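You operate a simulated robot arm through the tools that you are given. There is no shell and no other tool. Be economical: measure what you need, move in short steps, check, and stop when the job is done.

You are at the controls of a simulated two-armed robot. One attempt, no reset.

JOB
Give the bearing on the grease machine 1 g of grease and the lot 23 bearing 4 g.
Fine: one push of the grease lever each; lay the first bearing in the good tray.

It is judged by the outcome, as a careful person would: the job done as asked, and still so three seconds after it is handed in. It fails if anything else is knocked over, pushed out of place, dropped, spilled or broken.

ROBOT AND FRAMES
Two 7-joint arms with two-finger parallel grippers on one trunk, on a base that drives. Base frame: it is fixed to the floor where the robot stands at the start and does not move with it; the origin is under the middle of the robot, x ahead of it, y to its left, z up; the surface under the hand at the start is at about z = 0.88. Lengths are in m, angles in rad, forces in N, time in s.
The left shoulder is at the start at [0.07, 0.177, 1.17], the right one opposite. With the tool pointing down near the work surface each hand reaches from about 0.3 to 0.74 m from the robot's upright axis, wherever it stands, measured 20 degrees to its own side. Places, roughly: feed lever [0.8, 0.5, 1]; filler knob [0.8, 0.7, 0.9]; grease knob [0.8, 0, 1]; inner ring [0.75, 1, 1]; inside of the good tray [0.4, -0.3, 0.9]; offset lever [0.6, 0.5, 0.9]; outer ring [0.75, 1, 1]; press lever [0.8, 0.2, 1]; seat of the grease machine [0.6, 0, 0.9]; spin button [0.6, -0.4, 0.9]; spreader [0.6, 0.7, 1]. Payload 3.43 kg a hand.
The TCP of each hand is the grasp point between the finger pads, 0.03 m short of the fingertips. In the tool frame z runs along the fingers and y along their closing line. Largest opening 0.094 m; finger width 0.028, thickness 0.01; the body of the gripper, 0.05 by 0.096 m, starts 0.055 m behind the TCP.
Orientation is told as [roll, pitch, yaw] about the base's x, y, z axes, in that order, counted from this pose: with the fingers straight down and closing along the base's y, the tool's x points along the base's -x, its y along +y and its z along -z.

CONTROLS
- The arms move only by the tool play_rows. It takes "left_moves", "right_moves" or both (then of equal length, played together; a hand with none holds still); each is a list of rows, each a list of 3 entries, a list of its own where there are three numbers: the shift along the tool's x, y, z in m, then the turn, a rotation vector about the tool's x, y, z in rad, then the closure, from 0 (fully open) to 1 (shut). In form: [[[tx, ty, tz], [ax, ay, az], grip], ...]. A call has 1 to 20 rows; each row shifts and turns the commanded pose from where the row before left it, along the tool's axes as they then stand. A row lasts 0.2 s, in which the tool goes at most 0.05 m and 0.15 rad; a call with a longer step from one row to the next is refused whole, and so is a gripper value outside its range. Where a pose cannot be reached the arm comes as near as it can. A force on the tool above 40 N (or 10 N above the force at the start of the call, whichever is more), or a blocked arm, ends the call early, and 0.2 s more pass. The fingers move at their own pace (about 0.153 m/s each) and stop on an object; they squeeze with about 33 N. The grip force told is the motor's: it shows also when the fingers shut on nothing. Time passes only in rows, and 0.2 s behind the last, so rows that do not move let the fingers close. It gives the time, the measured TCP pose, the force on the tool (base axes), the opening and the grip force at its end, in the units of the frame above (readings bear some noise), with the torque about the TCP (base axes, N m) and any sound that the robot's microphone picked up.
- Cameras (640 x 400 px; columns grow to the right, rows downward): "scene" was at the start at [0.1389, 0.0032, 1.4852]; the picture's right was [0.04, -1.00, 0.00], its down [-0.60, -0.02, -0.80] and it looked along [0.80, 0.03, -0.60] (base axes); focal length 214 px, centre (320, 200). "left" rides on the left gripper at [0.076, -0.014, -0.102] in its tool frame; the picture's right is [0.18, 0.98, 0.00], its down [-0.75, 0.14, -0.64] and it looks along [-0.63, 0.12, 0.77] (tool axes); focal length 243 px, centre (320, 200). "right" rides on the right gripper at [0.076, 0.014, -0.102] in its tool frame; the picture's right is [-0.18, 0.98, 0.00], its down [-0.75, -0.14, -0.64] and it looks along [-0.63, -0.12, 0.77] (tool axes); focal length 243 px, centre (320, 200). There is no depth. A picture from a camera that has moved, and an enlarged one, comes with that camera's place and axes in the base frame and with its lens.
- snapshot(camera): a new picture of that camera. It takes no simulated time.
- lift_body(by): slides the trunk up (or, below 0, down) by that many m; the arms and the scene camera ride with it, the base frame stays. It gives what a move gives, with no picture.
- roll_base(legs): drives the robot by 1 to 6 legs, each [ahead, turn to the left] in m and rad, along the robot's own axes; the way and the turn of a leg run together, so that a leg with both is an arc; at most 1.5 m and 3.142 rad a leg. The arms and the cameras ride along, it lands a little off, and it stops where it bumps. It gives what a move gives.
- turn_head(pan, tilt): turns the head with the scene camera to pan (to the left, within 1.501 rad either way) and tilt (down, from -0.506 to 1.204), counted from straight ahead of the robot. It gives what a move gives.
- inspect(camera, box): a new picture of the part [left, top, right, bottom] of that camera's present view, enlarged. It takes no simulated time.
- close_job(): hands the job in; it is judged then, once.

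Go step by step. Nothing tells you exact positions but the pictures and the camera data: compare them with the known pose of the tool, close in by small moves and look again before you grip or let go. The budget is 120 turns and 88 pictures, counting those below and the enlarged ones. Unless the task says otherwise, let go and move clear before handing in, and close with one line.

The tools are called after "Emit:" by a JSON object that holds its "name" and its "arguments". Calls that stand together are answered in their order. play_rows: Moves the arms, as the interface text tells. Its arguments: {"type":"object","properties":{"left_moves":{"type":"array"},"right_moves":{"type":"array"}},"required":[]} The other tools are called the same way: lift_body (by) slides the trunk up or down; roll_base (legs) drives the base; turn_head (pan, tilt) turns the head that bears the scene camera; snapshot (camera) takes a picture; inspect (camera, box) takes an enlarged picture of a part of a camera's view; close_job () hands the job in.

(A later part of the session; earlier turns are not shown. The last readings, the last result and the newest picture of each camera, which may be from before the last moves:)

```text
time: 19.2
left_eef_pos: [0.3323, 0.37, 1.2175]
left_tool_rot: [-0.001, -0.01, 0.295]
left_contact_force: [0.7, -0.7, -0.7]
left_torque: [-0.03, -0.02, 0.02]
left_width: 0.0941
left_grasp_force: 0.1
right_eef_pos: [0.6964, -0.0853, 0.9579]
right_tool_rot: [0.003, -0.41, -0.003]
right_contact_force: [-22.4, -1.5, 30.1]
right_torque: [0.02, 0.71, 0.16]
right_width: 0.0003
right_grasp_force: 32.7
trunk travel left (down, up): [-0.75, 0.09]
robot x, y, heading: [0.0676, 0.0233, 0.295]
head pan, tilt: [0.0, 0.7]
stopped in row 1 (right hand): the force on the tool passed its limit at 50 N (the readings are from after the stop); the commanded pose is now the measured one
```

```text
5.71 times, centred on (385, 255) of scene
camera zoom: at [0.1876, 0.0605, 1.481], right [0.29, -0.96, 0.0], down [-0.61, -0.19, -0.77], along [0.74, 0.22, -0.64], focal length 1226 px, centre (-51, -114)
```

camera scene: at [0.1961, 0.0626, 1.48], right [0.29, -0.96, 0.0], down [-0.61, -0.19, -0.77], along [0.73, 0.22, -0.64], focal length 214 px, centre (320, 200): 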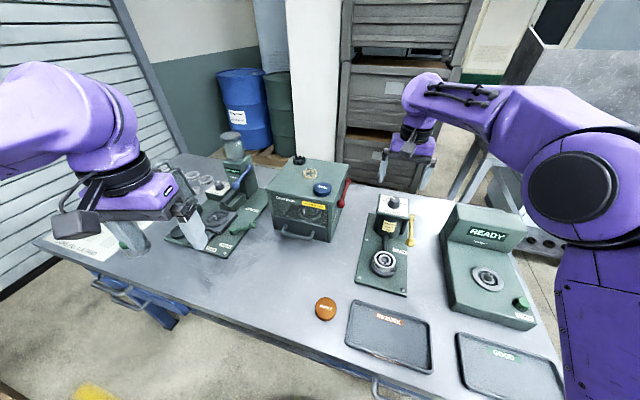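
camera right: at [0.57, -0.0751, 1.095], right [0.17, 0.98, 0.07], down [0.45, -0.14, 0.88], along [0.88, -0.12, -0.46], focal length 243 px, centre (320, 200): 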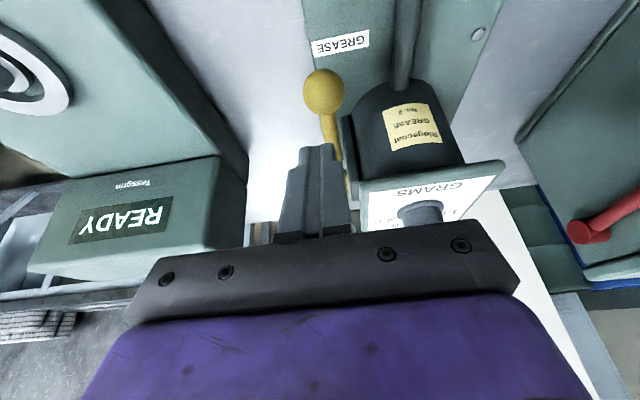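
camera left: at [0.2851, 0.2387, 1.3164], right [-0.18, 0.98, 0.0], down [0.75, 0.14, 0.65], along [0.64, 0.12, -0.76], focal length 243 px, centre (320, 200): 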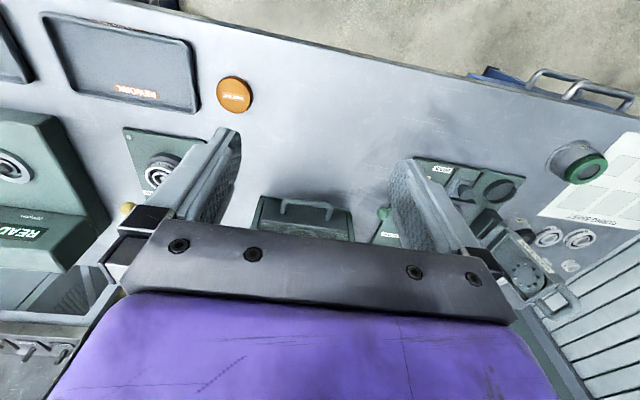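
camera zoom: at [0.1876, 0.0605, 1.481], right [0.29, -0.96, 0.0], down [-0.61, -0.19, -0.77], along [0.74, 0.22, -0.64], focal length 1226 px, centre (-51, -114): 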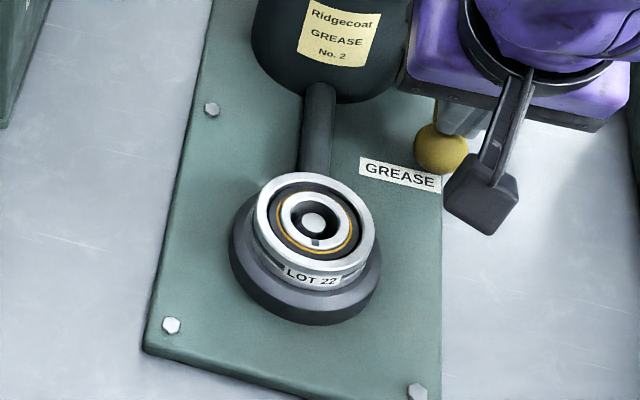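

The lever is at its stop, with a full single push delivered and grease in the bearing. I'll release it and move over the bearing.

Emit:
{"name": "play_rows", "arguments": {"right_moves": [[[0, 0, -0.0134], [0, 0, 0], 1], [[0, 0, -0.0134], [0, 0, 0], 1], [[0, 0, -0.0134], [0, 0, 0], 1], [[0, 0, -0.0134], [0, 0, 0], 1], [[-0.0156, 0, -0.0368], [0, 0, 0], 1], [[-0.0156, 0, -0.0368], [0, 0, 0], 1], [[0, 0.0227, 0], [0, 0.136, 0], 0.5], [[0, 0.0227, 0], [0, 0.136, 0], 0], [[0, 0.0227, 0], [0, 0.136, 0], 0], [[0.03, 0, 0], [0, 0, 0], 0], [[0.03, 0, 0], [0, 0, 0], 0]]}}

Emit:
{"name": "snapshot", "arguments": {"camera": "right"}}

Emit:
{"name": "inspect", "arguments": {"camera": "scene", "box": [350, 170, 450, 290]}}

```text
time: 21.6
left_eef_pos: [0.3393, 0.3679, 1.2156]
left_tool_rot: [0.0, -0.006, 0.296]
left_contact_force: [-0.1, -0.1, -0.6]
left_torque: [0.0, 0.0, 0.0]
left_width: 0.0939
left_grasp_force: 0.0
right_eef_pos: [0.6195, -0.0175, 1.0836]
right_tool_rot: [0.006, 0.004, -0.002]
right_contact_force: [-0.7, -0.2, -0.8]
right_torque: [-0.02, -0.01, 0.0]
right_width: 0.094
right_grasp_force: 0.0
trunk travel left (down, up): [-0.75, 0.09]
robot x, y, heading: [0.0627, 0.0179, 0.294]
head pan, tilt: [0.0, 0.7]
```

```text
47 pictures are left
camera right: at [0.5446, -0.0038, 1.1857], right [0.19, 0.98, 0.0], down [0.76, -0.15, 0.64], along [0.63, -0.12, -0.77], focal length 243 px, centre (320, 200)
```

right: 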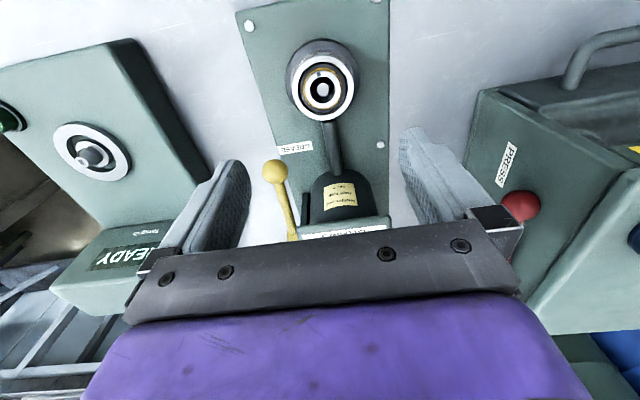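

```text
3.33 times, centred on (400, 230) of scene
camera zoom: at [0.1954, 0.06, 1.4802], right [0.29, -0.96, 0.0], down [-0.61, -0.19, -0.77], along [0.73, 0.22, -0.64], focal length 715 px, centre (53, 100)
```

zoom: 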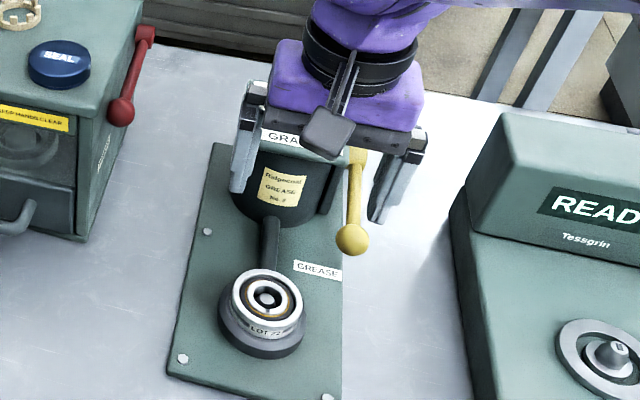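

The bearing top is at about (0.609, -0.015, 0.94), roughly 65 mm wide. I'll lower to just above gripping height and check.

Emit:
{"name": "play_rows", "arguments": {"right_moves": [[[0.01, 0.002, 0.04], [0, 0, 0], 0], [[0, 0, 0.04], [0, 0, 0], 0], [[0, 0, 0.03], [0, 0, 0], 0]]}}

Emit:
{"name": "snapshot", "arguments": {"camera": "right"}}

Emit:
{"name": "inspect", "arguments": {"camera": "scene", "box": [340, 210, 440, 290]}}

```text
time: 22.4
left_eef_pos: [0.3437, 0.3681, 1.2132]
left_tool_rot: [-0.001, -0.001, 0.295]
left_contact_force: [0.5, 0.2, 0.6]
left_torque: [-0.01, 0.01, 0.02]
left_width: 0.0942
left_grasp_force: 0.1
right_eef_pos: [0.6113, -0.0158, 0.9723]
right_tool_rot: [0.003, 0.004, -0.001]
right_contact_force: [0.4, -0.2, -0.2]
right_torque: [-0.03, 0.03, -0.03]
right_width: 0.0937
right_grasp_force: 0.0
trunk travel left (down, up): [-0.75, 0.09]
robot x, y, heading: [0.0685, 0.017, 0.295]
head pan, tilt: [0.0, 0.7]
```

```text
45 pictures are left
camera right: at [0.5371, -0.0019, 1.0741], right [0.19, 0.98, 0.0], down [0.76, -0.14, 0.64], along [0.63, -0.12, -0.77], focal length 243 px, centre (320, 200)
```

right: 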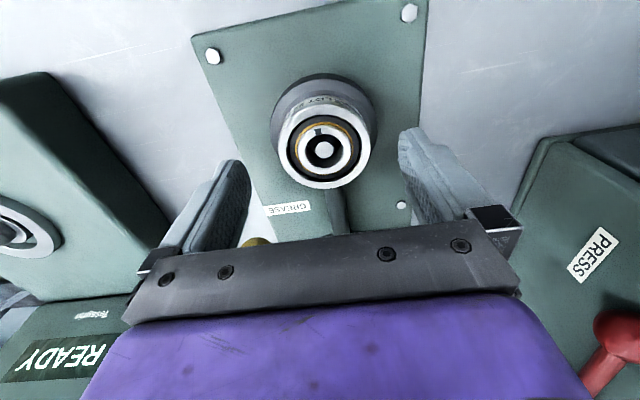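

```text
5.00 times, centred on (390, 250) of scene
camera zoom: at [0.1993, 0.0601, 1.4799], right [0.29, -0.96, 0.0], down [-0.62, -0.19, -0.76], along [0.73, 0.22, -0.65], focal length 1072 px, centre (-30, -50)
```

zoom: 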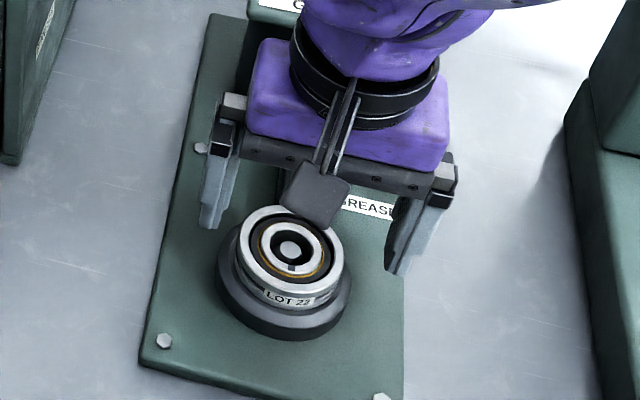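

My depth estimates disagree slightly, so I'll zoom in to measure the ring properly before going lower.

Emit:
{"name": "inspect", "arguments": {"camera": "right", "box": [230, 60, 420, 210]}}

```text
2.67 times, centred on (325, 135) of right
camera zoom: at [0.5371, -0.0019, 1.0741], right [0.19, 0.98, 0.0], down [0.76, -0.14, 0.64], along [0.63, -0.12, -0.77], focal length 647 px, centre (307, 373)
```

zoom: 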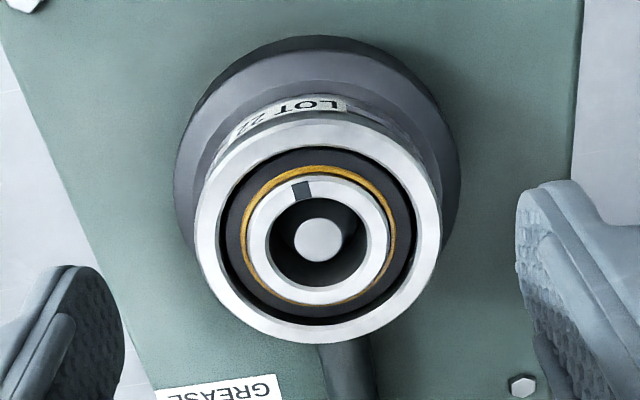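

The ring top is at about (0.610, -0.0135, 0.930). I'll lower to z 0.949 and grip.

Emit:
{"name": "play_rows", "arguments": {"right_moves": [[[0.001, 0.002, 0.012], [0, 0, 0], 0], [[0, 0, 0.011], [0, 0, 0], 0], [[0, 0, 0], [0, 0, 0], 0.4], [[0, 0, 0], [0, 0, 0], 0.8], [[0, 0, 0], [0, 0, 0], 0.8]]}}

Emit:
{"name": "snapshot", "arguments": {"camera": "right"}}

```text
time: 23.6
left_eef_pos: [0.3421, 0.3683, 1.2144]
left_tool_rot: [-0.001, -0.002, 0.296]
left_contact_force: [0.2, 0.3, 0.0]
left_torque: [-0.01, -0.01, -0.01]
left_width: 0.094
left_grasp_force: 0.0
right_eef_pos: [0.6097, -0.0145, 0.9482]
right_tool_rot: [0.002, 0.006, -0.003]
right_contact_force: [0.9, -0.8, 0.0]
right_torque: [-0.03, 0.01, -0.01]
right_width: 0.0616
right_grasp_force: 32.8
trunk travel left (down, up): [-0.75, 0.09]
robot x, y, heading: [0.0672, 0.0219, 0.293]
head pan, tilt: [0.0, 0.7]
```

```text
42 pictures are left
camera right: at [0.5351, 0.0007, 1.0513], right [0.19, 0.98, 0.0], down [0.76, -0.14, 0.64], along [0.63, -0.12, -0.77], focal length 243 px, centre (320, 200)
```

right: 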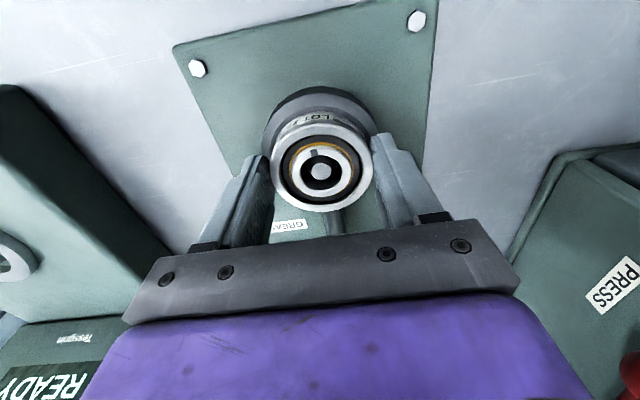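

Gripped at 62 mm. I'll lift it off and carry it toward the good tray, at about (0.43, -0.30).

Emit:
{"name": "play_rows", "arguments": {"right_moves": [[[0, 0, -0.02], [0, 0, 0], 0.8], [[0, 0, -0.04], [0, 0, 0], 0.8], [[0, 0, -0.045], [0, 0, 0], 0.8], [[0.0225, -0.036, 0], [0, 0, 0], 0.8], [[0.0225, -0.036, 0], [0, 0, 0], 0.8], [[0.0225, -0.036, 0], [0, 0, 0], 0.8], [[0.0225, -0.036, 0], [0, 0, 0], 0.8], [[0.0225, -0.036, 0], [0, 0, 0], 0.8], [[0.0225, -0.036, 0], [0, 0, 0], 0.8], [[0.0225, -0.036, 0], [0, 0, 0], 0.8], [[0.0225, -0.036, 0], [0, 0, 0], 0.8]]}}

Emit:
{"name": "snapshot", "arguments": {"camera": "right"}}

Emit:
{"name": "turn_head", "arguments": {"pan": -0.8, "tilt": 0.9}}

Emit:
{"name": "snapshot", "arguments": {"camera": "scene"}}

```text
time: 26.0
left_eef_pos: [0.3407, 0.3661, 1.2164]
left_tool_rot: [0.001, -0.004, 0.296]
left_contact_force: [-0.1, -0.8, 0.8]
left_torque: [0.02, -0.01, -0.01]
left_width: 0.0939
left_grasp_force: 0.1
right_eef_pos: [0.4296, -0.3049, 1.0525]
right_tool_rot: [0.003, 0.007, -0.002]
right_contact_force: [-0.3, -0.8, -2.5]
right_torque: [0.03, 0.02, -0.04]
right_width: 0.0613
right_grasp_force: 33.0
trunk travel left (down, up): [-0.75, 0.09]
robot x, y, heading: [0.0682, 0.0223, 0.293]
head pan, tilt: [0.0, 0.7]
```

```text
41 pictures are left
camera right: at [0.3545, -0.2911, 1.1554], right [0.18, 0.98, 0.0], down [0.76, -0.14, 0.64], along [0.63, -0.12, -0.77], focal length 243 px, centre (320, 200)
```

right: 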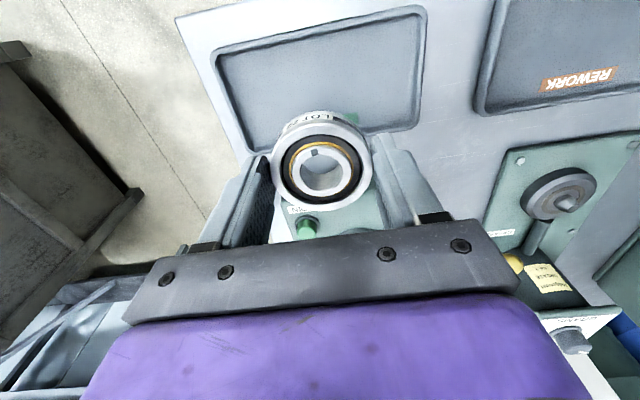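

```text
time: 27.1
left_eef_pos: [0.3417, 0.3668, 1.214]
left_tool_rot: [0.0, -0.003, 0.297]
left_contact_force: [-0.2, -0.4, -0.1]
left_torque: [0.0, 0.01, 0.01]
left_width: 0.0944
left_grasp_force: 0.1
right_eef_pos: [0.4299, -0.3034, 1.054]
right_tool_rot: [0.005, 0.005, 0.0]
right_contact_force: [-0.2, 0.6, -2.2]
right_torque: [0.01, -0.01, 0.02]
right_width: 0.0616
right_grasp_force: 33.2
trunk travel left (down, up): [-0.75, 0.09]
robot x, y, heading: [0.0694, 0.0205, 0.298]
head pan, tilt: [-0.799, 0.901]
```

```text
40 pictures are left
camera scene: at [0.183, -0.0018, 1.4638], right [-0.48, -0.88, 0.0], down [-0.69, 0.38, -0.62], along [0.54, -0.3, -0.78], focal length 214 px, centre (320, 200)
```

scene: 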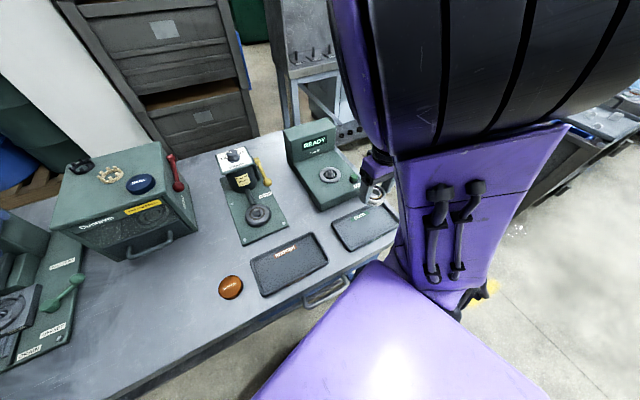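

The bearing is centered over the good tray (x 0.375–0.49, y -0.40 to -0.205). I'll lower it.

Emit:
{"name": "play_rows", "arguments": {"right_moves": [[[0, 0, 0.035], [0, 0, 0], 0.8], [[0, 0, 0.035], [0, 0, 0], 0.8], [[0, 0, 0.035], [0, 0, 0], 0.8], [[0, 0, 0.01], [0, 0, 0], 0.8], [[0, 0, 0.008], [0, 0, 0], 0.8]]}}

Emit:
{"name": "inspect", "arguments": {"camera": "scene", "box": [320, 150, 420, 260]}}

```text
time: 28.3
left_eef_pos: [0.3424, 0.3678, 1.2151]
left_tool_rot: [0.0, -0.003, 0.295]
left_contact_force: [0.7, 0.0, 0.4]
left_torque: [0.01, 0.02, 0.0]
left_width: 0.0939
left_grasp_force: 0.0
right_eef_pos: [0.4335, -0.3036, 0.9305]
right_tool_rot: [0.003, 0.005, 0.0]
right_contact_force: [-0.2, -0.3, -2.5]
right_torque: [-0.02, 0.0, -0.01]
right_width: 0.0614
right_grasp_force: 33.2
right hand out of reach, approached as far as the arm can: row 2
trunk travel left (down, up): [-0.75, 0.09]
robot x, y, heading: [0.0663, 0.0197, 0.298]
head pan, tilt: [-0.799, 0.901]
```

```text
3.64 times, centred on (370, 205) of scene
camera zoom: at [0.1835, -0.0016, 1.4638], right [-0.48, -0.88, 0.0], down [-0.69, 0.38, -0.62], along [0.54, -0.3, -0.78], focal length 780 px, centre (138, 182)
```

zoom: 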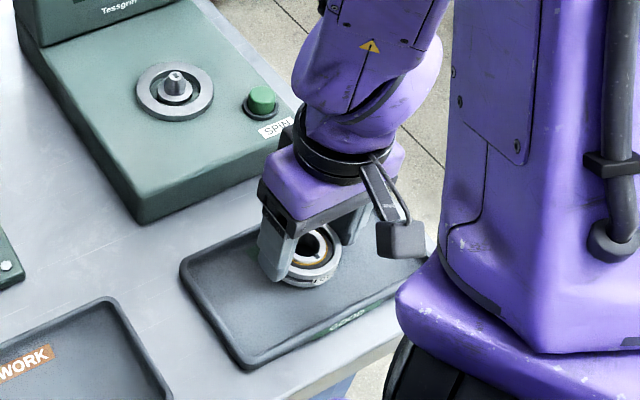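

It's still clear of the floor by a little. I'll creep down.

Emit:
{"name": "play_rows", "arguments": {"right_moves": [[[0, 0, 0.004], [0, 0, 0], 0.8], [[0, 0, 0.004], [0, 0, 0], 0.8], [[0, 0, 0], [0, 0, 0], 0.8]]}}

```text
time: 29.1
left_eef_pos: [0.3415, 0.3687, 1.2153]
left_tool_rot: [0.0, -0.004, 0.298]
left_contact_force: [-0.4, 0.7, 0.5]
left_torque: [0.04, -0.02, 0.01]
left_width: 0.0939
left_grasp_force: 0.1
right_eef_pos: [0.4345, -0.3044, 0.9245]
right_tool_rot: [0.004, 0.001, -0.002]
right_contact_force: [2.0, -1.8, 13.3]
right_torque: [0.21, 0.21, 0.03]
right_width: 0.0614
right_grasp_force: 33.3
trunk travel left (down, up): [-0.75, 0.09]
robot x, y, heading: [0.0666, 0.0201, 0.297]
head pan, tilt: [-0.799, 0.901]
```

Contact: 13 N up, so the bearing rests on the tray floor. I'll ease off slightly, open and lift straight up.

Emit:
{"name": "play_rows", "arguments": {"right_moves": [[[0, 0, -0.0015], [0, 0, 0], 0.8], [[0, 0, 0], [0, 0, 0], 0.45], [[0, 0, 0], [0, 0, 0], 0.1], [[0, 0, 0], [0, 0, 0], 0.1], [[0, 0, -0.04], [0, 0, 0], 0.1], [[0, 0, -0.045], [0, 0, 0], 0.1], [[0, 0, -0.045], [0, 0, 0], 0.1], [[0, 0, -0.045], [0, 0, 0], 0.1], [[0, 0, -0.045], [0, 0, 0], 0.1]]}}

Emit:
{"name": "snapshot", "arguments": {"camera": "right"}}

```text
time: 31.1
left_eef_pos: [0.3417, 0.3681, 1.2148]
left_tool_rot: [0.0, -0.002, 0.297]
left_contact_force: [0.3, 0.0, 0.7]
left_torque: [0.0, 0.04, -0.07]
left_width: 0.094
left_grasp_force: 0.1
right_eef_pos: [0.4496, -0.3225, 1.1338]
right_tool_rot: [0.019, 0.006, -0.002]
right_contact_force: [-0.2, -0.1, 0.7]
right_torque: [0.02, 0.0, 0.0]
right_width: 0.0844
right_grasp_force: 0.0
right hand out of reach, approached as far as the arm can: row 8, 9
trunk travel left (down, up): [-0.75, 0.09]
robot x, y, heading: [0.0673, 0.0215, 0.295]
head pan, tilt: [-0.799, 0.901]
```

```text
38 pictures are left
camera right: at [0.3759, -0.3104, 1.2369], right [0.19, 0.98, 0.02], down [0.76, -0.16, 0.63], along [0.63, -0.11, -0.77], focal length 243 px, centre (320, 200)
```

right: 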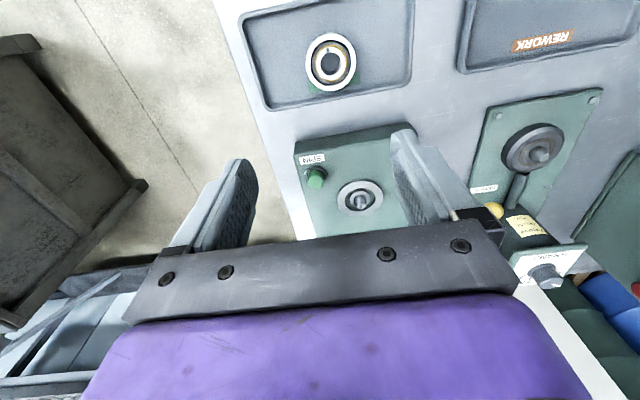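

The bearing lies in the good tray. While the right arm is at hand I'll set the dial to 4.0 for lot 23, moving back over the knob with the grip pre-turned to leave room for a 120° turn.

Emit:
{"name": "play_rows", "arguments": {"right_moves": [[[-0.0327, 0.0308, 0], [0, 0, 0], 0.1], [[-0.0327, 0.0308, 0], [0, 0, 0], 0.3], [[-0.0327, 0.0308, 0], [0, 0, 0], 0.35], [[-0.0327, 0.0308, 0], [0, 0, 0], 0.35], [[-0.0327, 0.0308, 0], [0, 0, 0], 0.35], [[-0.0327, 0.0308, 0], [0, 0, 0], 0.35], [[-0.0327, 0.0308, 0], [0, 0, 0], 0.35], [[-0.0327, 0.0308, 0], [0, 0, 0], 0.35], [[-0.0327, 0.0308, 0], [0, 0, 0], 0.35], [[-0.0327, 0.0308, 0], [0, 0, 0], 0.35], [[0, 0, 0], [0, 0, -0.1333], 0.35], [[0, 0, 0], [0, 0, -0.1333], 0.35], [[0, 0, 0], [0, 0, -0.1333], 0.35], [[0, 0, 0], [0, 0, -0.1333], 0.35], [[0, 0, 0], [0, 0, -0.1333], 0.35], [[0, 0, 0], [0, 0, -0.1333], 0.35], [[0, 0, 0], [0, 0, -0.1333], 0.35], [[0, 0, 0], [0, 0, -0.1333], 0.35], [[0, 0, 0], [0, 0, -0.1333], 0.35]]}}

Emit:
{"name": "snapshot", "arguments": {"camera": "right"}}

```text
time: 35.1
left_eef_pos: [0.3409, 0.3677, 1.2152]
left_tool_rot: [0.0, -0.003, 0.298]
left_contact_force: [-0.4, 0.2, 0.4]
left_torque: [0.05, 0.0, -0.03]
left_width: 0.0941
left_grasp_force: 0.1
right_eef_pos: [0.7785, -0.0151, 1.1342]
right_tool_rot: [0.006, -0.002, 1.201]
right_contact_force: [-0.8, -0.3, 0.1]
right_torque: [-0.01, 0.0, 0.0]
right_width: 0.0611
right_grasp_force: 0.1
trunk travel left (down, up): [-0.75, 0.09]
robot x, y, heading: [0.0654, 0.0257, 0.296]
head pan, tilt: [-0.799, 0.901]
```

```text
37 pictures are left
camera right: at [0.7378, -0.0802, 1.2365], right [-0.85, 0.53, 0.01], down [0.41, 0.65, 0.64], along [0.33, 0.55, -0.77], focal length 243 px, centre (320, 200)
```

right: 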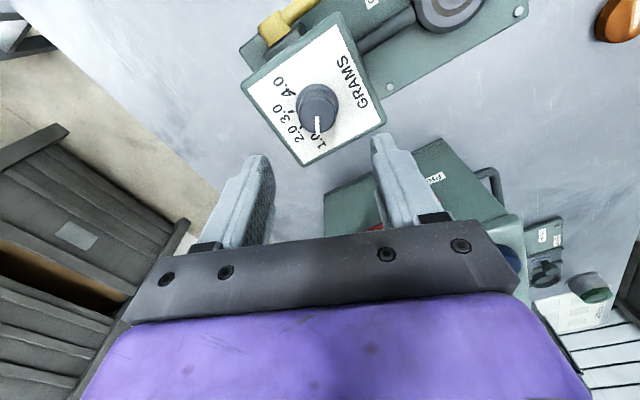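

Nearly centered. I'll lower partway and recheck.

Emit:
{"name": "play_rows", "arguments": {"right_moves": [[[0, 0, 0.03], [0, 0, 0], 0.35], [[0, 0, 0.03], [0, 0, 0], 0.35]]}}

Emit:
{"name": "inspect", "arguments": {"camera": "right", "box": [200, 40, 440, 260]}}

```text
time: 35.7
left_eef_pos: [0.341, 0.3678, 1.2146]
left_tool_rot: [0.0, -0.002, 0.297]
left_contact_force: [0.5, -0.4, -0.7]
left_torque: [-0.03, 0.03, -0.02]
left_width: 0.094
left_grasp_force: 0.0
right_eef_pos: [0.7788, -0.0131, 1.0747]
right_tool_rot: [0.007, -0.002, 1.2]
right_contact_force: [0.4, -0.4, -0.5]
right_torque: [0.02, 0.0, -0.03]
right_width: 0.0611
right_grasp_force: 0.1
trunk travel left (down, up): [-0.75, 0.09]
robot x, y, heading: [0.0708, 0.0188, 0.293]
head pan, tilt: [-0.799, 0.901]
```

```text
1.82 times, centred on (320, 150) of right
camera zoom: at [0.7389, -0.0797, 1.1764], right [-0.85, 0.53, 0.01], down [0.41, 0.65, 0.64], along [0.34, 0.55, -0.77], focal length 441 px, centre (320, 291)
```

zoom: 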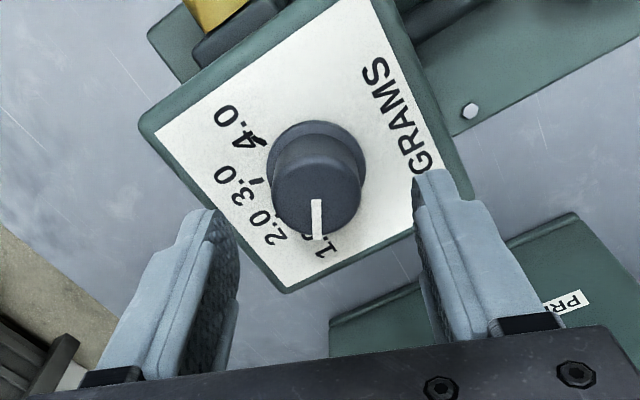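

Centered to within about 3 mm. I'll go down, grip, and turn clockwise 2.08 rad to 4.0.

Emit:
{"name": "play_rows", "arguments": {"right_moves": [[[0.003, 0, 0.02], [0, 0, 0], 0.35], [[0, 0, 0.011], [0, 0, 0], 0.35], [[0, 0, 0], [0, 0, 0], 0.7], [[0, 0, 0], [0, 0, 0], 1], [[0, 0, 0], [0, 0, 0.13], 1], [[0, 0, 0], [0, 0, 0.13], 1], [[0, 0, 0], [0, 0, 0.13], 1], [[0, 0, 0], [0, 0, 0.13], 1], [[0, 0, 0], [0, 0, 0.13], 1], [[0, 0, 0], [0, 0, 0.13], 1], [[0, 0, 0], [0, 0, 0.13], 1], [[0, 0, 0], [0, 0, 0.13], 1], [[0, 0, 0], [0, 0, 0.13], 1], [[0, 0, 0], [0, 0, 0.13], 1], [[0, 0, 0], [0, 0, 0.13], 1], [[0, 0, 0], [0, 0, 0.13], 1], [[0, 0, 0], [0, 0, 0.13], 1], [[0, 0, 0], [0, 0, 0.13], 1], [[0, 0, 0], [0, 0, 0.13], 1], [[0, 0, 0], [0, 0, 0.13], 1]]}}

Emit:
{"name": "snapshot", "arguments": {"camera": "right"}}

```text
time: 39.9
left_eef_pos: [0.3431, 0.373, 1.2138]
left_tool_rot: [-0.001, 0.001, 0.297]
left_contact_force: [-0.4, 0.8, -0.1]
left_torque: [0.01, 0.03, -0.01]
left_width: 0.0942
left_grasp_force: 0.1
right_eef_pos: [0.7773, -0.0113, 1.0442]
right_tool_rot: [-0.002, 0.006, -0.881]
right_contact_force: [10.8, 16.4, 5.3]
right_torque: [1.08, -0.13, 0.82]
right_width: 0.0324
right_grasp_force: 44.8
trunk travel left (down, up): [-0.75, 0.09]
robot x, y, heading: [0.0681, 0.0207, 0.299]
head pan, tilt: [-0.799, 0.901]
```

```text
35 pictures are left
camera right: at [0.7411, 0.0555, 1.1457], right [0.88, 0.48, 0.0], down [0.37, -0.67, 0.64], along [0.31, -0.56, -0.77], focal length 243 px, centre (320, 200)
```

right: 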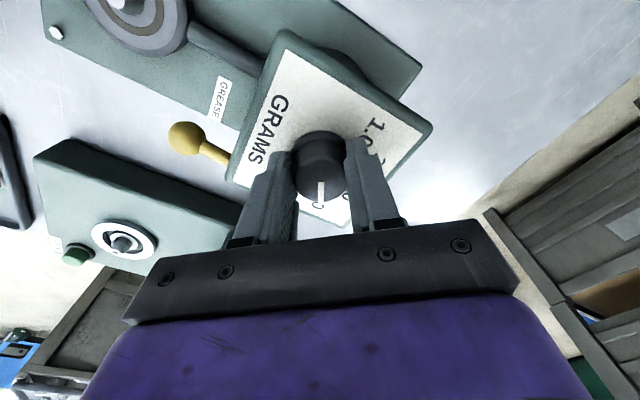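

The knob followed the hand. I'll release, rise, turn the hand back and read the dial.

Emit:
{"name": "play_rows", "arguments": {"right_moves": [[[0, 0, 0], [0, 0, 0], 0.35], [[0, 0, 0], [0, 0, 0], 0.35], [[0, 0, -0.04], [0, 0, 0], 0.35], [[0, 0, -0.045], [0, 0, -0.1], 0.2], [[0, 0, -0.04], [0, 0, -0.13], 0], [[0, 0, 0], [0, 0, -0.13], 0], [[0, 0, 0], [0, 0, -0.13], 0], [[0, 0, 0], [0, 0, -0.13], 0], [[0, 0, 0], [0, 0, -0.13], 0], [[0.04, 0, 0], [0, 0, -0.13], 0], [[0.04, 0, 0], [0, 0, 0], 0]]}}

Emit:
{"name": "snapshot", "arguments": {"camera": "right"}}

```text
time: 42.3
left_eef_pos: [0.3387, 0.3671, 1.2162]
left_tool_rot: [-0.001, -0.005, 0.295]
left_contact_force: [-1.3, 0.6, -0.3]
left_torque: [0.0, -0.03, 0.01]
left_width: 0.0938
left_grasp_force: 0.0
right_eef_pos: [0.6936, -0.0117, 1.1698]
right_tool_rot: [0.004, 0.003, -0.001]
right_contact_force: [-0.8, -0.5, 0.9]
right_torque: [0.03, -0.03, -0.01]
right_width: 0.0942
right_grasp_force: 0.1
trunk travel left (down, up): [-0.75, 0.09]
robot x, y, heading: [0.0704, 0.021, 0.296]
head pan, tilt: [-0.799, 0.901]
```

```text
34 pictures are left
camera right: at [0.6195, 0.0018, 1.2716], right [0.18, 0.98, 0.0], down [0.75, -0.14, 0.64], along [0.63, -0.12, -0.77], focal length 243 px, centre (320, 200)
```

right: 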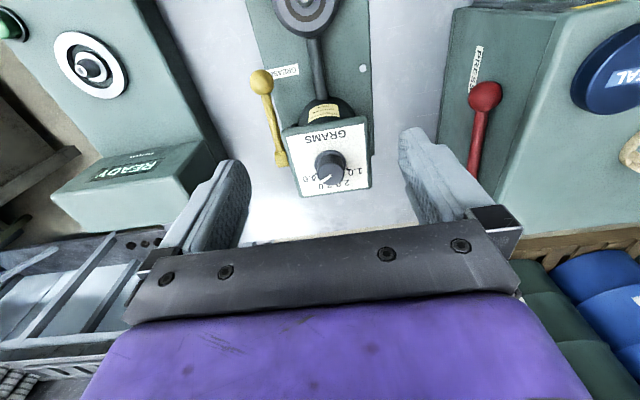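

Emit:
{"name": "inspect", "arguments": {"camera": "right", "box": [294, 142, 366, 187]}}

```text
8.89 times, centred on (330, 164) of right
camera zoom: at [0.6195, 0.0018, 1.2716], right [0.18, 0.98, 0.0], down [0.75, -0.14, 0.64], along [0.63, -0.12, -0.77], focal length 2157 px, centre (231, 516)
```

zoom: 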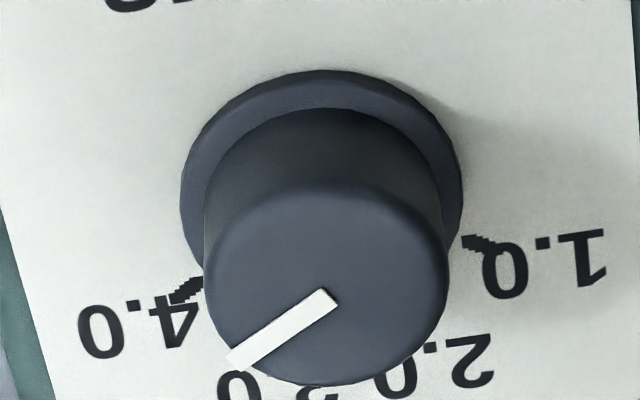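

The dial now reads 4.0. I'll tuck the right hand in, then drive to the left end of the table to fetch lot 23.

Emit:
{"name": "play_rows", "arguments": {"right_moves": [[[0.039, -0.017, -0.0115], [0, 0, 0], 0], [[0.039, -0.017, -0.0115], [0, 0, 0], 0], [[0.039, -0.017, -0.0115], [0, 0, 0], 0], [[0.039, -0.017, -0.0115], [0, 0, 0], 0], [[0.039, -0.017, -0.0115], [0, 0, 0], 0], [[0.039, -0.017, -0.0115], [0, 0, 0], 0], [[0.039, -0.017, -0.0115], [0, 0, 0], 0]]}}

Emit:
{"name": "roll_base", "arguments": {"legs": [[-0.18, 0], [0, 1.27], [0.7, 0], [0, -1.47]]}}

Emit:
{"name": "turn_head", "arguments": {"pan": 0.3, "tilt": 0.7}}

Emit:
{"name": "snapshot", "arguments": {"camera": "scene"}}

```text
time: 43.9
left_eef_pos: [0.3411, 0.366, 1.2157]
left_tool_rot: [0.003, -0.003, 0.293]
left_contact_force: [0.9, -0.9, 0.7]
left_torque: [0.01, 0.01, -0.03]
left_width: 0.0941
left_grasp_force: 0.0
right_eef_pos: [0.4233, -0.1331, 1.2499]
right_tool_rot: [0.007, 0.001, -0.002]
right_contact_force: [-0.2, -0.1, 0.6]
right_torque: [0.01, 0.0, 0.01]
right_width: 0.0938
right_grasp_force: 0.1
trunk travel left (down, up): [-0.75, 0.09]
robot x, y, heading: [0.067, 0.0205, 0.292]
head pan, tilt: [-0.799, 0.901]
```

```text
time: 55.6
left_eef_pos: [0.2351, 0.9541, 1.214]
left_tool_rot: [0.0, -0.004, 0.094]
left_contact_force: [1.0, 1.1, 0.3]
left_torque: [0.02, 0.0, 0.0]
left_width: 0.0939
left_grasp_force: 0.1
right_eef_pos: [0.2161, 0.4477, 1.2489]
right_tool_rot: [0.004, 0.007, -0.204]
right_contact_force: [0.8, 0.2, 0.3]
right_torque: [-0.02, -0.03, 0.0]
right_width: 0.0942
right_grasp_force: 0.1
trunk travel left (down, up): [-0.75, 0.09]
robot x, y, heading: [-0.1032, 0.6663, 0.1]
head pan, tilt: [-0.799, 0.901]
```

```text
time: 56.9
left_eef_pos: [0.2351, 0.9544, 1.2157]
left_tool_rot: [0.002, -0.001, 0.094]
left_contact_force: [-0.5, 0.2, -0.2]
left_torque: [-0.01, 0.0, 0.01]
left_width: 0.0943
left_grasp_force: 0.1
right_eef_pos: [0.2166, 0.448, 1.2488]
right_tool_rot: [0.003, 0.006, -0.203]
right_contact_force: [0.0, -0.5, 0.8]
right_torque: [0.01, -0.01, 0.01]
right_width: 0.094
right_grasp_force: 0.0
trunk travel left (down, up): [-0.75, 0.09]
robot x, y, heading: [-0.1057, 0.6667, 0.098]
head pan, tilt: [0.3, 0.7]
```

```text
32 pictures are left
camera scene: at [0.0272, 0.705, 1.48], right [0.39, -0.92, 0.0], down [-0.59, -0.25, -0.76], along [0.71, 0.3, -0.64], focal length 214 px, centre (320, 200)
```

scene: 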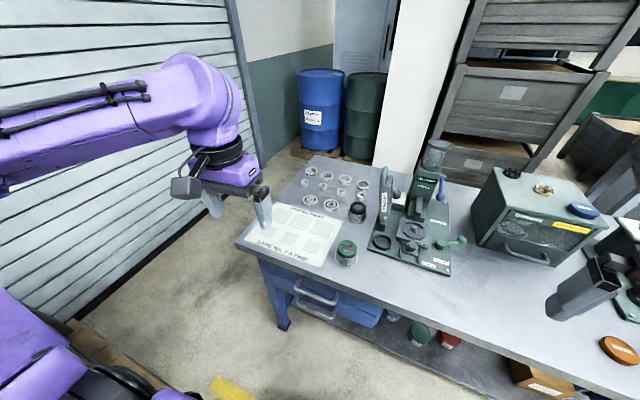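

Lot 23 shows at about (0.654, 1.012). I'll edge forward and bring the left hand over it.

Emit:
{"name": "roll_base", "arguments": {"legs": [[0.14, 0]]}}

Emit:
{"name": "play_rows", "arguments": {"left_moves": [[[-0.04, 0, 0.01], [0, 0, 0], 0], [[-0.04, 0, 0.02], [0, 0, 0], 0], [[-0.04, 0, 0.02], [0, 0, 0], 0], [[-0.04, 0, 0.02], [0, 0, 0], 0], [[-0.04, 0, 0.02], [0, 0, 0], 0], [[-0.04, 0, 0.02], [0, 0, 0], 0]]}}

Emit:
{"name": "snapshot", "arguments": {"camera": "left"}}

```text
time: 58.3
left_eef_pos: [0.3716, 0.9675, 1.2166]
left_tool_rot: [0.0, -0.004, 0.097]
left_contact_force: [0.5, 0.3, -0.7]
left_torque: [-0.03, -0.04, 0.03]
left_width: 0.0941
left_grasp_force: 0.0
right_eef_pos: [0.3548, 0.4619, 1.2499]
right_tool_rot: [0.006, 0.004, -0.2]
right_contact_force: [-0.2, 0.8, 0.3]
right_torque: [0.01, 0.01, 0.04]
right_width: 0.0942
right_grasp_force: 0.1
trunk travel left (down, up): [-0.75, 0.09]
robot x, y, heading: [0.0385, 0.6853, 0.096]
head pan, tilt: [0.3, 0.7]
```

```text
time: 59.7
left_eef_pos: [0.6161, 0.9913, 1.1028]
left_tool_rot: [0.0, -0.002, 0.094]
left_contact_force: [0.0, 0.3, 0.1]
left_torque: [-0.01, 0.06, -0.02]
left_width: 0.0938
left_grasp_force: 0.1
right_eef_pos: [0.3592, 0.4618, 1.2483]
right_tool_rot: [0.005, 0.007, -0.201]
right_contact_force: [0.1, -0.2, 0.0]
right_torque: [-0.01, 0.03, 0.02]
right_width: 0.0941
right_grasp_force: 0.0
trunk travel left (down, up): [-0.75, 0.09]
robot x, y, heading: [0.0346, 0.6797, 0.101]
head pan, tilt: [0.3, 0.7]
```

```text
31 pictures are left
camera left: at [0.5405, 0.9692, 1.2049], right [-0.28, 0.96, 0.0], down [0.74, 0.21, 0.64], along [0.62, 0.18, -0.77], focal length 243 px, centre (320, 200)
```

left: 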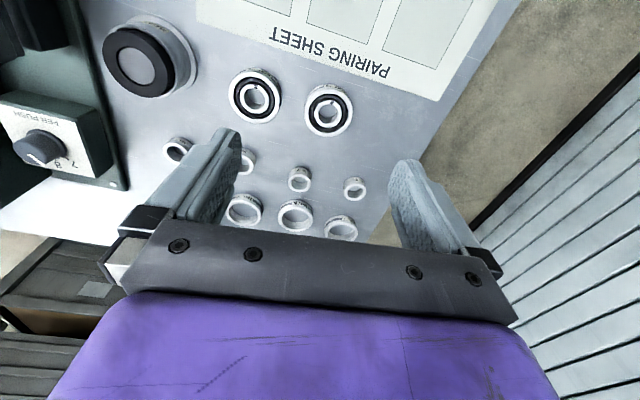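

Two bearings are in view, and the farther-left one at about (0.640, 1.009) should be lot 23. I'll zoom in to confirm the label.

Emit:
{"name": "inspect", "arguments": {"camera": "left", "box": [215, 50, 375, 150]}}

```text
4.00 times, centred on (295, 100) of left
camera zoom: at [0.5405, 0.9692, 1.2049], right [-0.28, 0.96, 0.0], down [0.74, 0.21, 0.64], along [0.62, 0.18, -0.77], focal length 970 px, centre (420, 600)
```

zoom: 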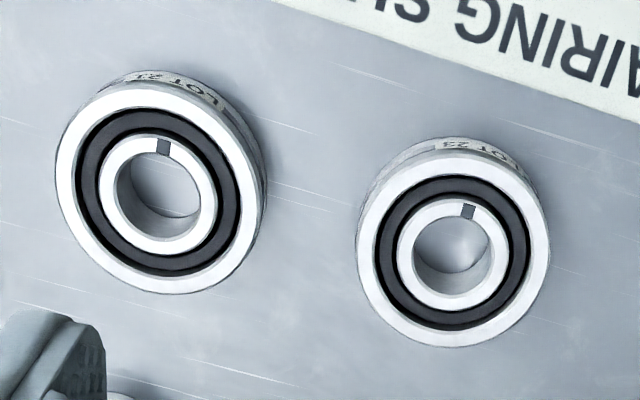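

Confirmed: lot 23 is the right-hand one, at about (0.646, 1.011). I'll turn the grip for clearance from lot 21 and come down over it.

Emit:
{"name": "play_rows", "arguments": {"left_moves": [[[0, 0, 0], [0, 0, -0.125], 0], [[0, 0, 0], [0, 0, -0.125], 0], [[0, 0, 0], [0, 0, -0.125], 0], [[0, 0, 0], [0, 0, -0.125], 0], [[-0.012, 0, 0.045], [0, 0, 0], 0], [[-0.012, 0, 0.045], [0, 0, 0], 0], [[-0.012, 0, 0.045], [0, 0, 0], 0]]}}

Emit:
{"name": "inspect", "arguments": {"camera": "left", "box": [200, 40, 440, 260]}}

```text
time: 61.3
left_eef_pos: [0.6442, 1.0108, 0.9705]
left_tool_rot: [-0.001, -0.003, 0.596]
left_contact_force: [0.5, -0.1, 0.2]
left_torque: [0.0, -0.02, -0.05]
left_width: 0.0939
left_grasp_force: 0.0
right_eef_pos: [0.3573, 0.4624, 1.2489]
right_tool_rot: [0.003, 0.005, -0.201]
right_contact_force: [1.4, -0.5, -0.2]
right_torque: [0.01, 0.02, -0.01]
right_width: 0.0942
right_grasp_force: 0.0
trunk travel left (down, up): [-0.75, 0.09]
robot x, y, heading: [0.0371, 0.6804, 0.097]
head pan, tilt: [0.3, 0.7]
```

```text
1.82 times, centred on (320, 150) of left
camera zoom: at [0.5889, 0.9568, 1.0719], right [-0.7, 0.71, 0.0], down [0.54, 0.54, 0.64], along [0.46, 0.45, -0.77], focal length 441 px, centre (320, 291)
```

zoom: 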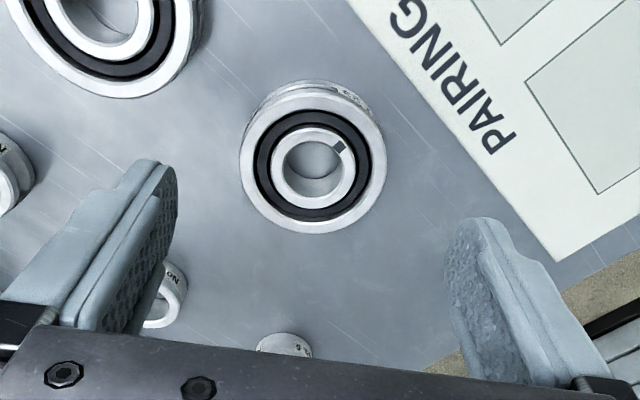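

Nearly centered. I'll make a small correction, lower to z 0.915, and grip.

Emit:
{"name": "play_rows", "arguments": {"left_moves": [[[-0.001, -0.003, 0.02], [0, 0, 0], 0], [[0, 0, 0.02], [0, 0, 0], 0], [[0, 0, 0.015], [0, 0, 0], 0], [[0, 0, 0], [0, 0, 0], 0.4], [[0, 0, 0], [0, 0, 0], 0.8], [[0, 0, 0], [0, 0, 0], 0.8]]}}

Emit:
{"name": "snapshot", "arguments": {"camera": "left"}}

```text
time: 62.7
left_eef_pos: [0.6442, 1.009, 0.916]
left_tool_rot: [-0.002, -0.003, 0.595]
left_contact_force: [0.9, 1.0, 0.8]
left_torque: [0.1, -0.07, 0.03]
left_width: 0.0612
left_grasp_force: 33.5
right_eef_pos: [0.3563, 0.4618, 1.2503]
right_tool_rot: [0.002, 0.003, -0.201]
right_contact_force: [0.0, 0.3, -0.4]
right_torque: [-0.03, -0.02, 0.01]
right_width: 0.094
right_grasp_force: 0.1
trunk travel left (down, up): [-0.75, 0.09]
robot x, y, heading: [0.0376, 0.6786, 0.098]
head pan, tilt: [0.3, 0.7]
```

```text
28 pictures are left
camera left: at [0.59, 0.9541, 1.0179], right [-0.7, 0.71, 0.0], down [0.54, 0.54, 0.64], along [0.46, 0.45, -0.76], focal length 243 px, centre (320, 200)
```

left: 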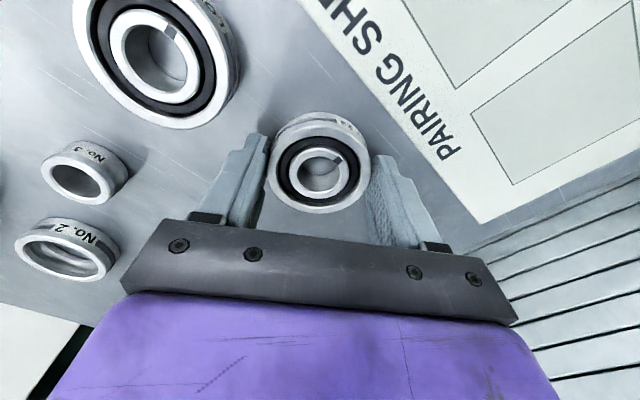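

Lot 23 is held. I'll lift it, tuck the hand in, and drive back to the greaser facing slightly right so that the left arm can reach everything there.

Emit:
{"name": "play_rows", "arguments": {"left_moves": [[[0, 0, -0.03], [0, 0, 0], 0.8], [[0, 0, -0.045], [0, 0, 0], 0.8], [[0, 0, -0.045], [0, 0, 0], 0.8], [[0, 0, -0.045], [0, 0, 0], 0.8], [[0, 0, -0.045], [0, 0, 0], 0.8], [[0, 0, -0.045], [0, 0, 0], 0.8], [[0, 0, -0.03], [0, 0, 0], 0.8], [[0.038, 0.0164, 0], [0, 0, 0], 0.8], [[0.038, 0.0164, 0], [0, 0, 0], 0.8], [[0.038, 0.0164, 0], [0, 0, 0], 0.8], [[0.038, 0.0164, 0], [0, 0, 0], 0.8], [[0.038, 0.0164, 0], [0, 0, 0], 0.8], [[0.038, 0.0164, 0], [0, 0, 0], 0.8]]}}

Emit:
{"name": "roll_base", "arguments": {"legs": [[-0.14, 0], [0, -1.669], [0.64, 0], [0, 1.27]]}}

Emit:
{"name": "turn_head", "arguments": {"pan": 0.3, "tilt": 0.7}}

Emit:
{"name": "snapshot", "arguments": {"camera": "scene"}}

```text
time: 65.5
left_eef_pos: [0.4629, 0.9956, 1.1931]
left_tool_rot: [-0.025, 0.005, 0.597]
left_contact_force: [0.3, 0.8, -2.5]
left_torque: [-0.02, 0.0, 0.0]
left_width: 0.0609
left_grasp_force: 32.9
left hand out of reach, approached as far as the arm can: row 12, 13
right_eef_pos: [0.3562, 0.4652, 1.25]
right_tool_rot: [-0.001, 0.004, -0.202]
right_contact_force: [-0.9, 0.9, -0.4]
right_torque: [-0.02, 0.0, 0.03]
right_width: 0.0942
right_grasp_force: 0.2
trunk travel left (down, up): [-0.75, 0.09]
robot x, y, heading: [0.0342, 0.6813, 0.101]
head pan, tilt: [0.3, 0.7]
```

```text
time: 77.1
left_eef_pos: [0.4143, 0.1522, 1.1921]
left_tool_rot: [-0.017, 0.008, 0.207]
left_contact_force: [-0.4, 0.4, -1.9]
left_torque: [0.01, 0.0, -0.01]
left_width: 0.0609
left_grasp_force: 33.4
right_eef_pos: [0.1144, -0.2977, 1.2491]
right_tool_rot: [0.005, 0.004, -0.592]
right_contact_force: [-0.9, 0.1, 0.2]
right_torque: [-0.01, 0.04, 0.02]
right_width: 0.094
right_grasp_force: 0.0
trunk travel left (down, up): [-0.75, 0.09]
robot x, y, heading: [-0.095, 0.0299, -0.289]
head pan, tilt: [0.3, 0.7]
```

```text
time: 77.7
left_eef_pos: [0.4145, 0.154, 1.1923]
left_tool_rot: [-0.02, 0.007, 0.209]
left_contact_force: [0.8, -0.8, -2.5]
left_torque: [0.0, 0.0, -0.01]
left_width: 0.0613
left_grasp_force: 32.5
right_eef_pos: [0.1151, -0.297, 1.2493]
right_tool_rot: [0.005, 0.005, -0.592]
right_contact_force: [-0.5, -0.4, 0.3]
right_torque: [-0.01, -0.01, 0.01]
right_width: 0.0938
right_grasp_force: 0.1
trunk travel left (down, up): [-0.75, 0.09]
robot x, y, heading: [-0.0977, 0.0303, -0.29]
head pan, tilt: [0.3, 0.7]
```

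```text
27 pictures are left
camera scene: at [0.0369, 0.0136, 1.4799], right [0.01, -1.0, 0.0], down [-0.64, 0.0, -0.76], along [0.76, 0.01, -0.64], focal length 214 px, centre (320, 200)
```

scene: 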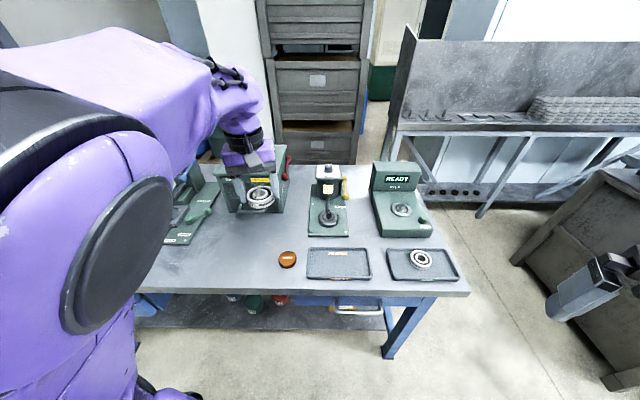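

All is in order and lot 22 is in the good tray. I'll drive forward to the greaser.

Emit:
{"name": "roll_base", "arguments": {"legs": [[0.165, 0]]}}

```text
time: 79.2
left_eef_pos: [0.5696, 0.1058, 1.1936]
left_tool_rot: [-0.022, 0.006, 0.209]
left_contact_force: [-0.3, 0.4, -1.9]
left_torque: [-0.03, 0.01, -0.01]
left_width: 0.0612
left_grasp_force: 33.2
right_eef_pos: [0.2703, -0.3429, 1.2502]
right_tool_rot: [0.005, 0.002, -0.592]
right_contact_force: [0.1, 0.1, -0.3]
right_torque: [0.02, -0.01, -0.02]
right_width: 0.0942
right_grasp_force: 0.1
trunk travel left (down, up): [-0.75, 0.09]
robot x, y, heading: [0.0632, -0.0187, -0.294]
head pan, tilt: [0.3, 0.7]
```

I'll level the hand, square it up, and move over the seat.

Emit:
{"name": "play_rows", "arguments": {"left_moves": [[[0, 0, 0], [-0.011, -0.003, 0.105], 0.8], [[0, 0, 0], [-0.011, -0.003, 0.104], 0.8], [[-0.0075, -0.03, 0.03], [0, 0, 0], 0.8], [[-0.0075, -0.03, 0.03], [0, 0, 0], 0.8], [[-0.0075, -0.03, 0.03], [0, 0, 0], 0.8], [[-0.0075, -0.03, 0.03], [0, 0, 0], 0.8]]}}

Emit:
{"name": "snapshot", "arguments": {"camera": "left"}}

Emit:
{"name": "inspect", "arguments": {"camera": "scene", "box": [280, 160, 400, 280]}}

```text
time: 80.6
left_eef_pos: [0.605, -0.016, 1.0714]
left_tool_rot: [0.0, 0.002, 0.001]
left_contact_force: [0.6, -0.1, -2.5]
left_torque: [0.02, 0.04, 0.01]
left_width: 0.0615
left_grasp_force: 32.6
right_eef_pos: [0.2737, -0.3465, 1.2483]
right_tool_rot: [0.006, 0.007, -0.591]
right_contact_force: [0.4, -0.4, -0.6]
right_torque: [0.04, 0.01, -0.02]
right_width: 0.0938
right_grasp_force: 0.1
trunk travel left (down, up): [-0.75, 0.09]
robot x, y, heading: [0.0583, -0.0141, -0.293]
head pan, tilt: [0.3, 0.7]
```

```text
26 pictures are left
camera left: at [0.5277, -0.0308, 1.173], right [-0.19, 0.98, 0.0], down [0.75, 0.14, 0.64], along [0.63, 0.12, -0.77], focal length 243 px, centre (320, 200)
```

left: 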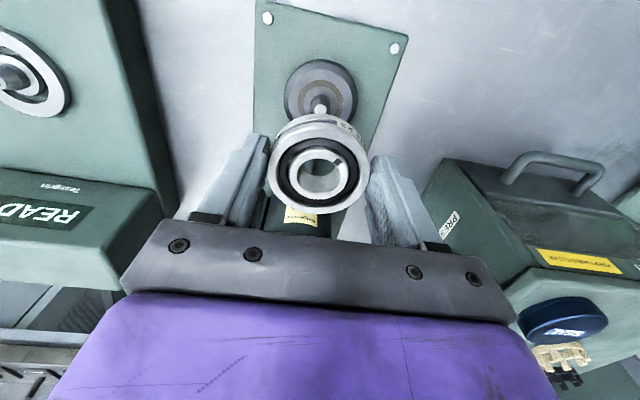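

```text
3.33 times, centred on (340, 220) of scene
camera zoom: at [0.1963, -0.0353, 1.4797], right [0.01, -1.0, 0.0], down [-0.65, 0.0, -0.76], along [0.76, 0.01, -0.65], focal length 715 px, centre (253, 133)
```

zoom: 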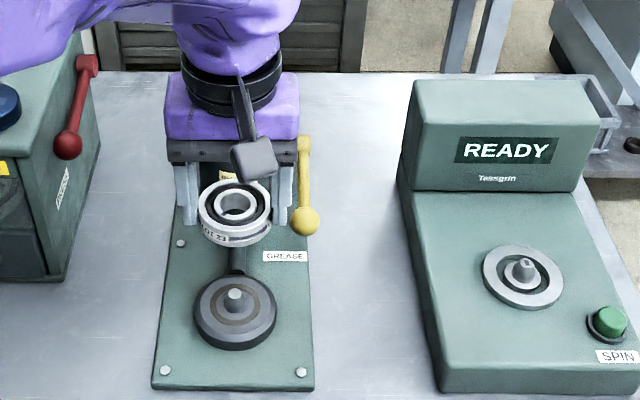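

The seat is a disc with a central peg, narrower than the bearing bore. I'll come down to just above the peg and look through the bore.

Emit:
{"name": "play_rows", "arguments": {"left_moves": [[[-0.003, 0.0015, 0.04], [0, 0, 0], 0.8], [[0, 0, 0.035], [0, 0, 0], 0.8], [[0, 0, 0.018], [0, 0, 0], 0.8], [[0, 0, 0], [0, 0, 0], 0.8]]}}

Emit:
{"name": "inspect", "arguments": {"camera": "left", "box": [240, 90, 400, 220]}}

Emit:
{"name": "inspect", "arguments": {"camera": "scene", "box": [305, 190, 365, 240]}}

```text
time: 81.6
left_eef_pos: [0.6036, -0.0123, 0.9784]
left_tool_rot: [0.0, 0.001, 0.0]
left_contact_force: [0.9, -0.3, -2.4]
left_torque: [-0.02, 0.01, 0.01]
left_width: 0.0612
left_grasp_force: 32.1
right_eef_pos: [0.272, -0.3441, 1.2493]
right_tool_rot: [0.006, 0.005, -0.593]
right_contact_force: [-0.1, 0.1, 0.1]
right_torque: [0.01, 0.03, 0.02]
right_width: 0.0942
right_grasp_force: 0.2
trunk travel left (down, up): [-0.75, 0.09]
robot x, y, heading: [0.0599, -0.0212, -0.291]
head pan, tilt: [0.3, 0.7]
```

```text
3.08 times, centred on (320, 155) of left
camera zoom: at [0.528, -0.0268, 1.0807], right [-0.18, 0.98, 0.0], down [0.75, 0.14, 0.64], along [0.63, 0.12, -0.77], focal length 746 px, centre (320, 338)
```

zoom: 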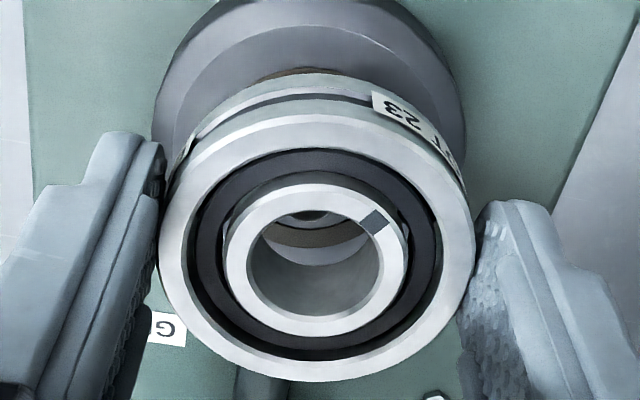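

```text
8.00 times, centred on (335, 215) of scene
camera zoom: at [0.1943, -0.0335, 1.4799], right [0.01, -1.0, 0.0], down [-0.64, -0.01, -0.76], along [0.76, 0.01, -0.64], focal length 1716 px, centre (200, 80)
```

zoom: 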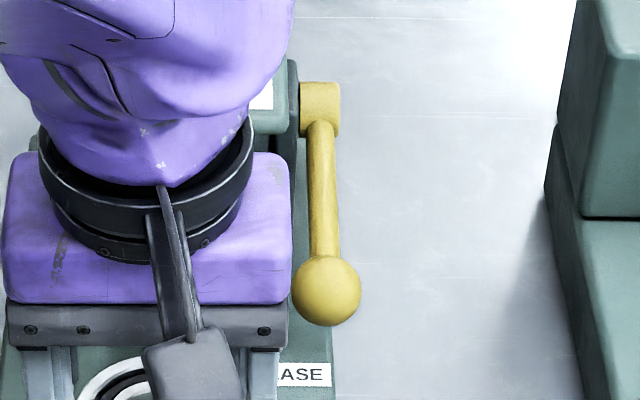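

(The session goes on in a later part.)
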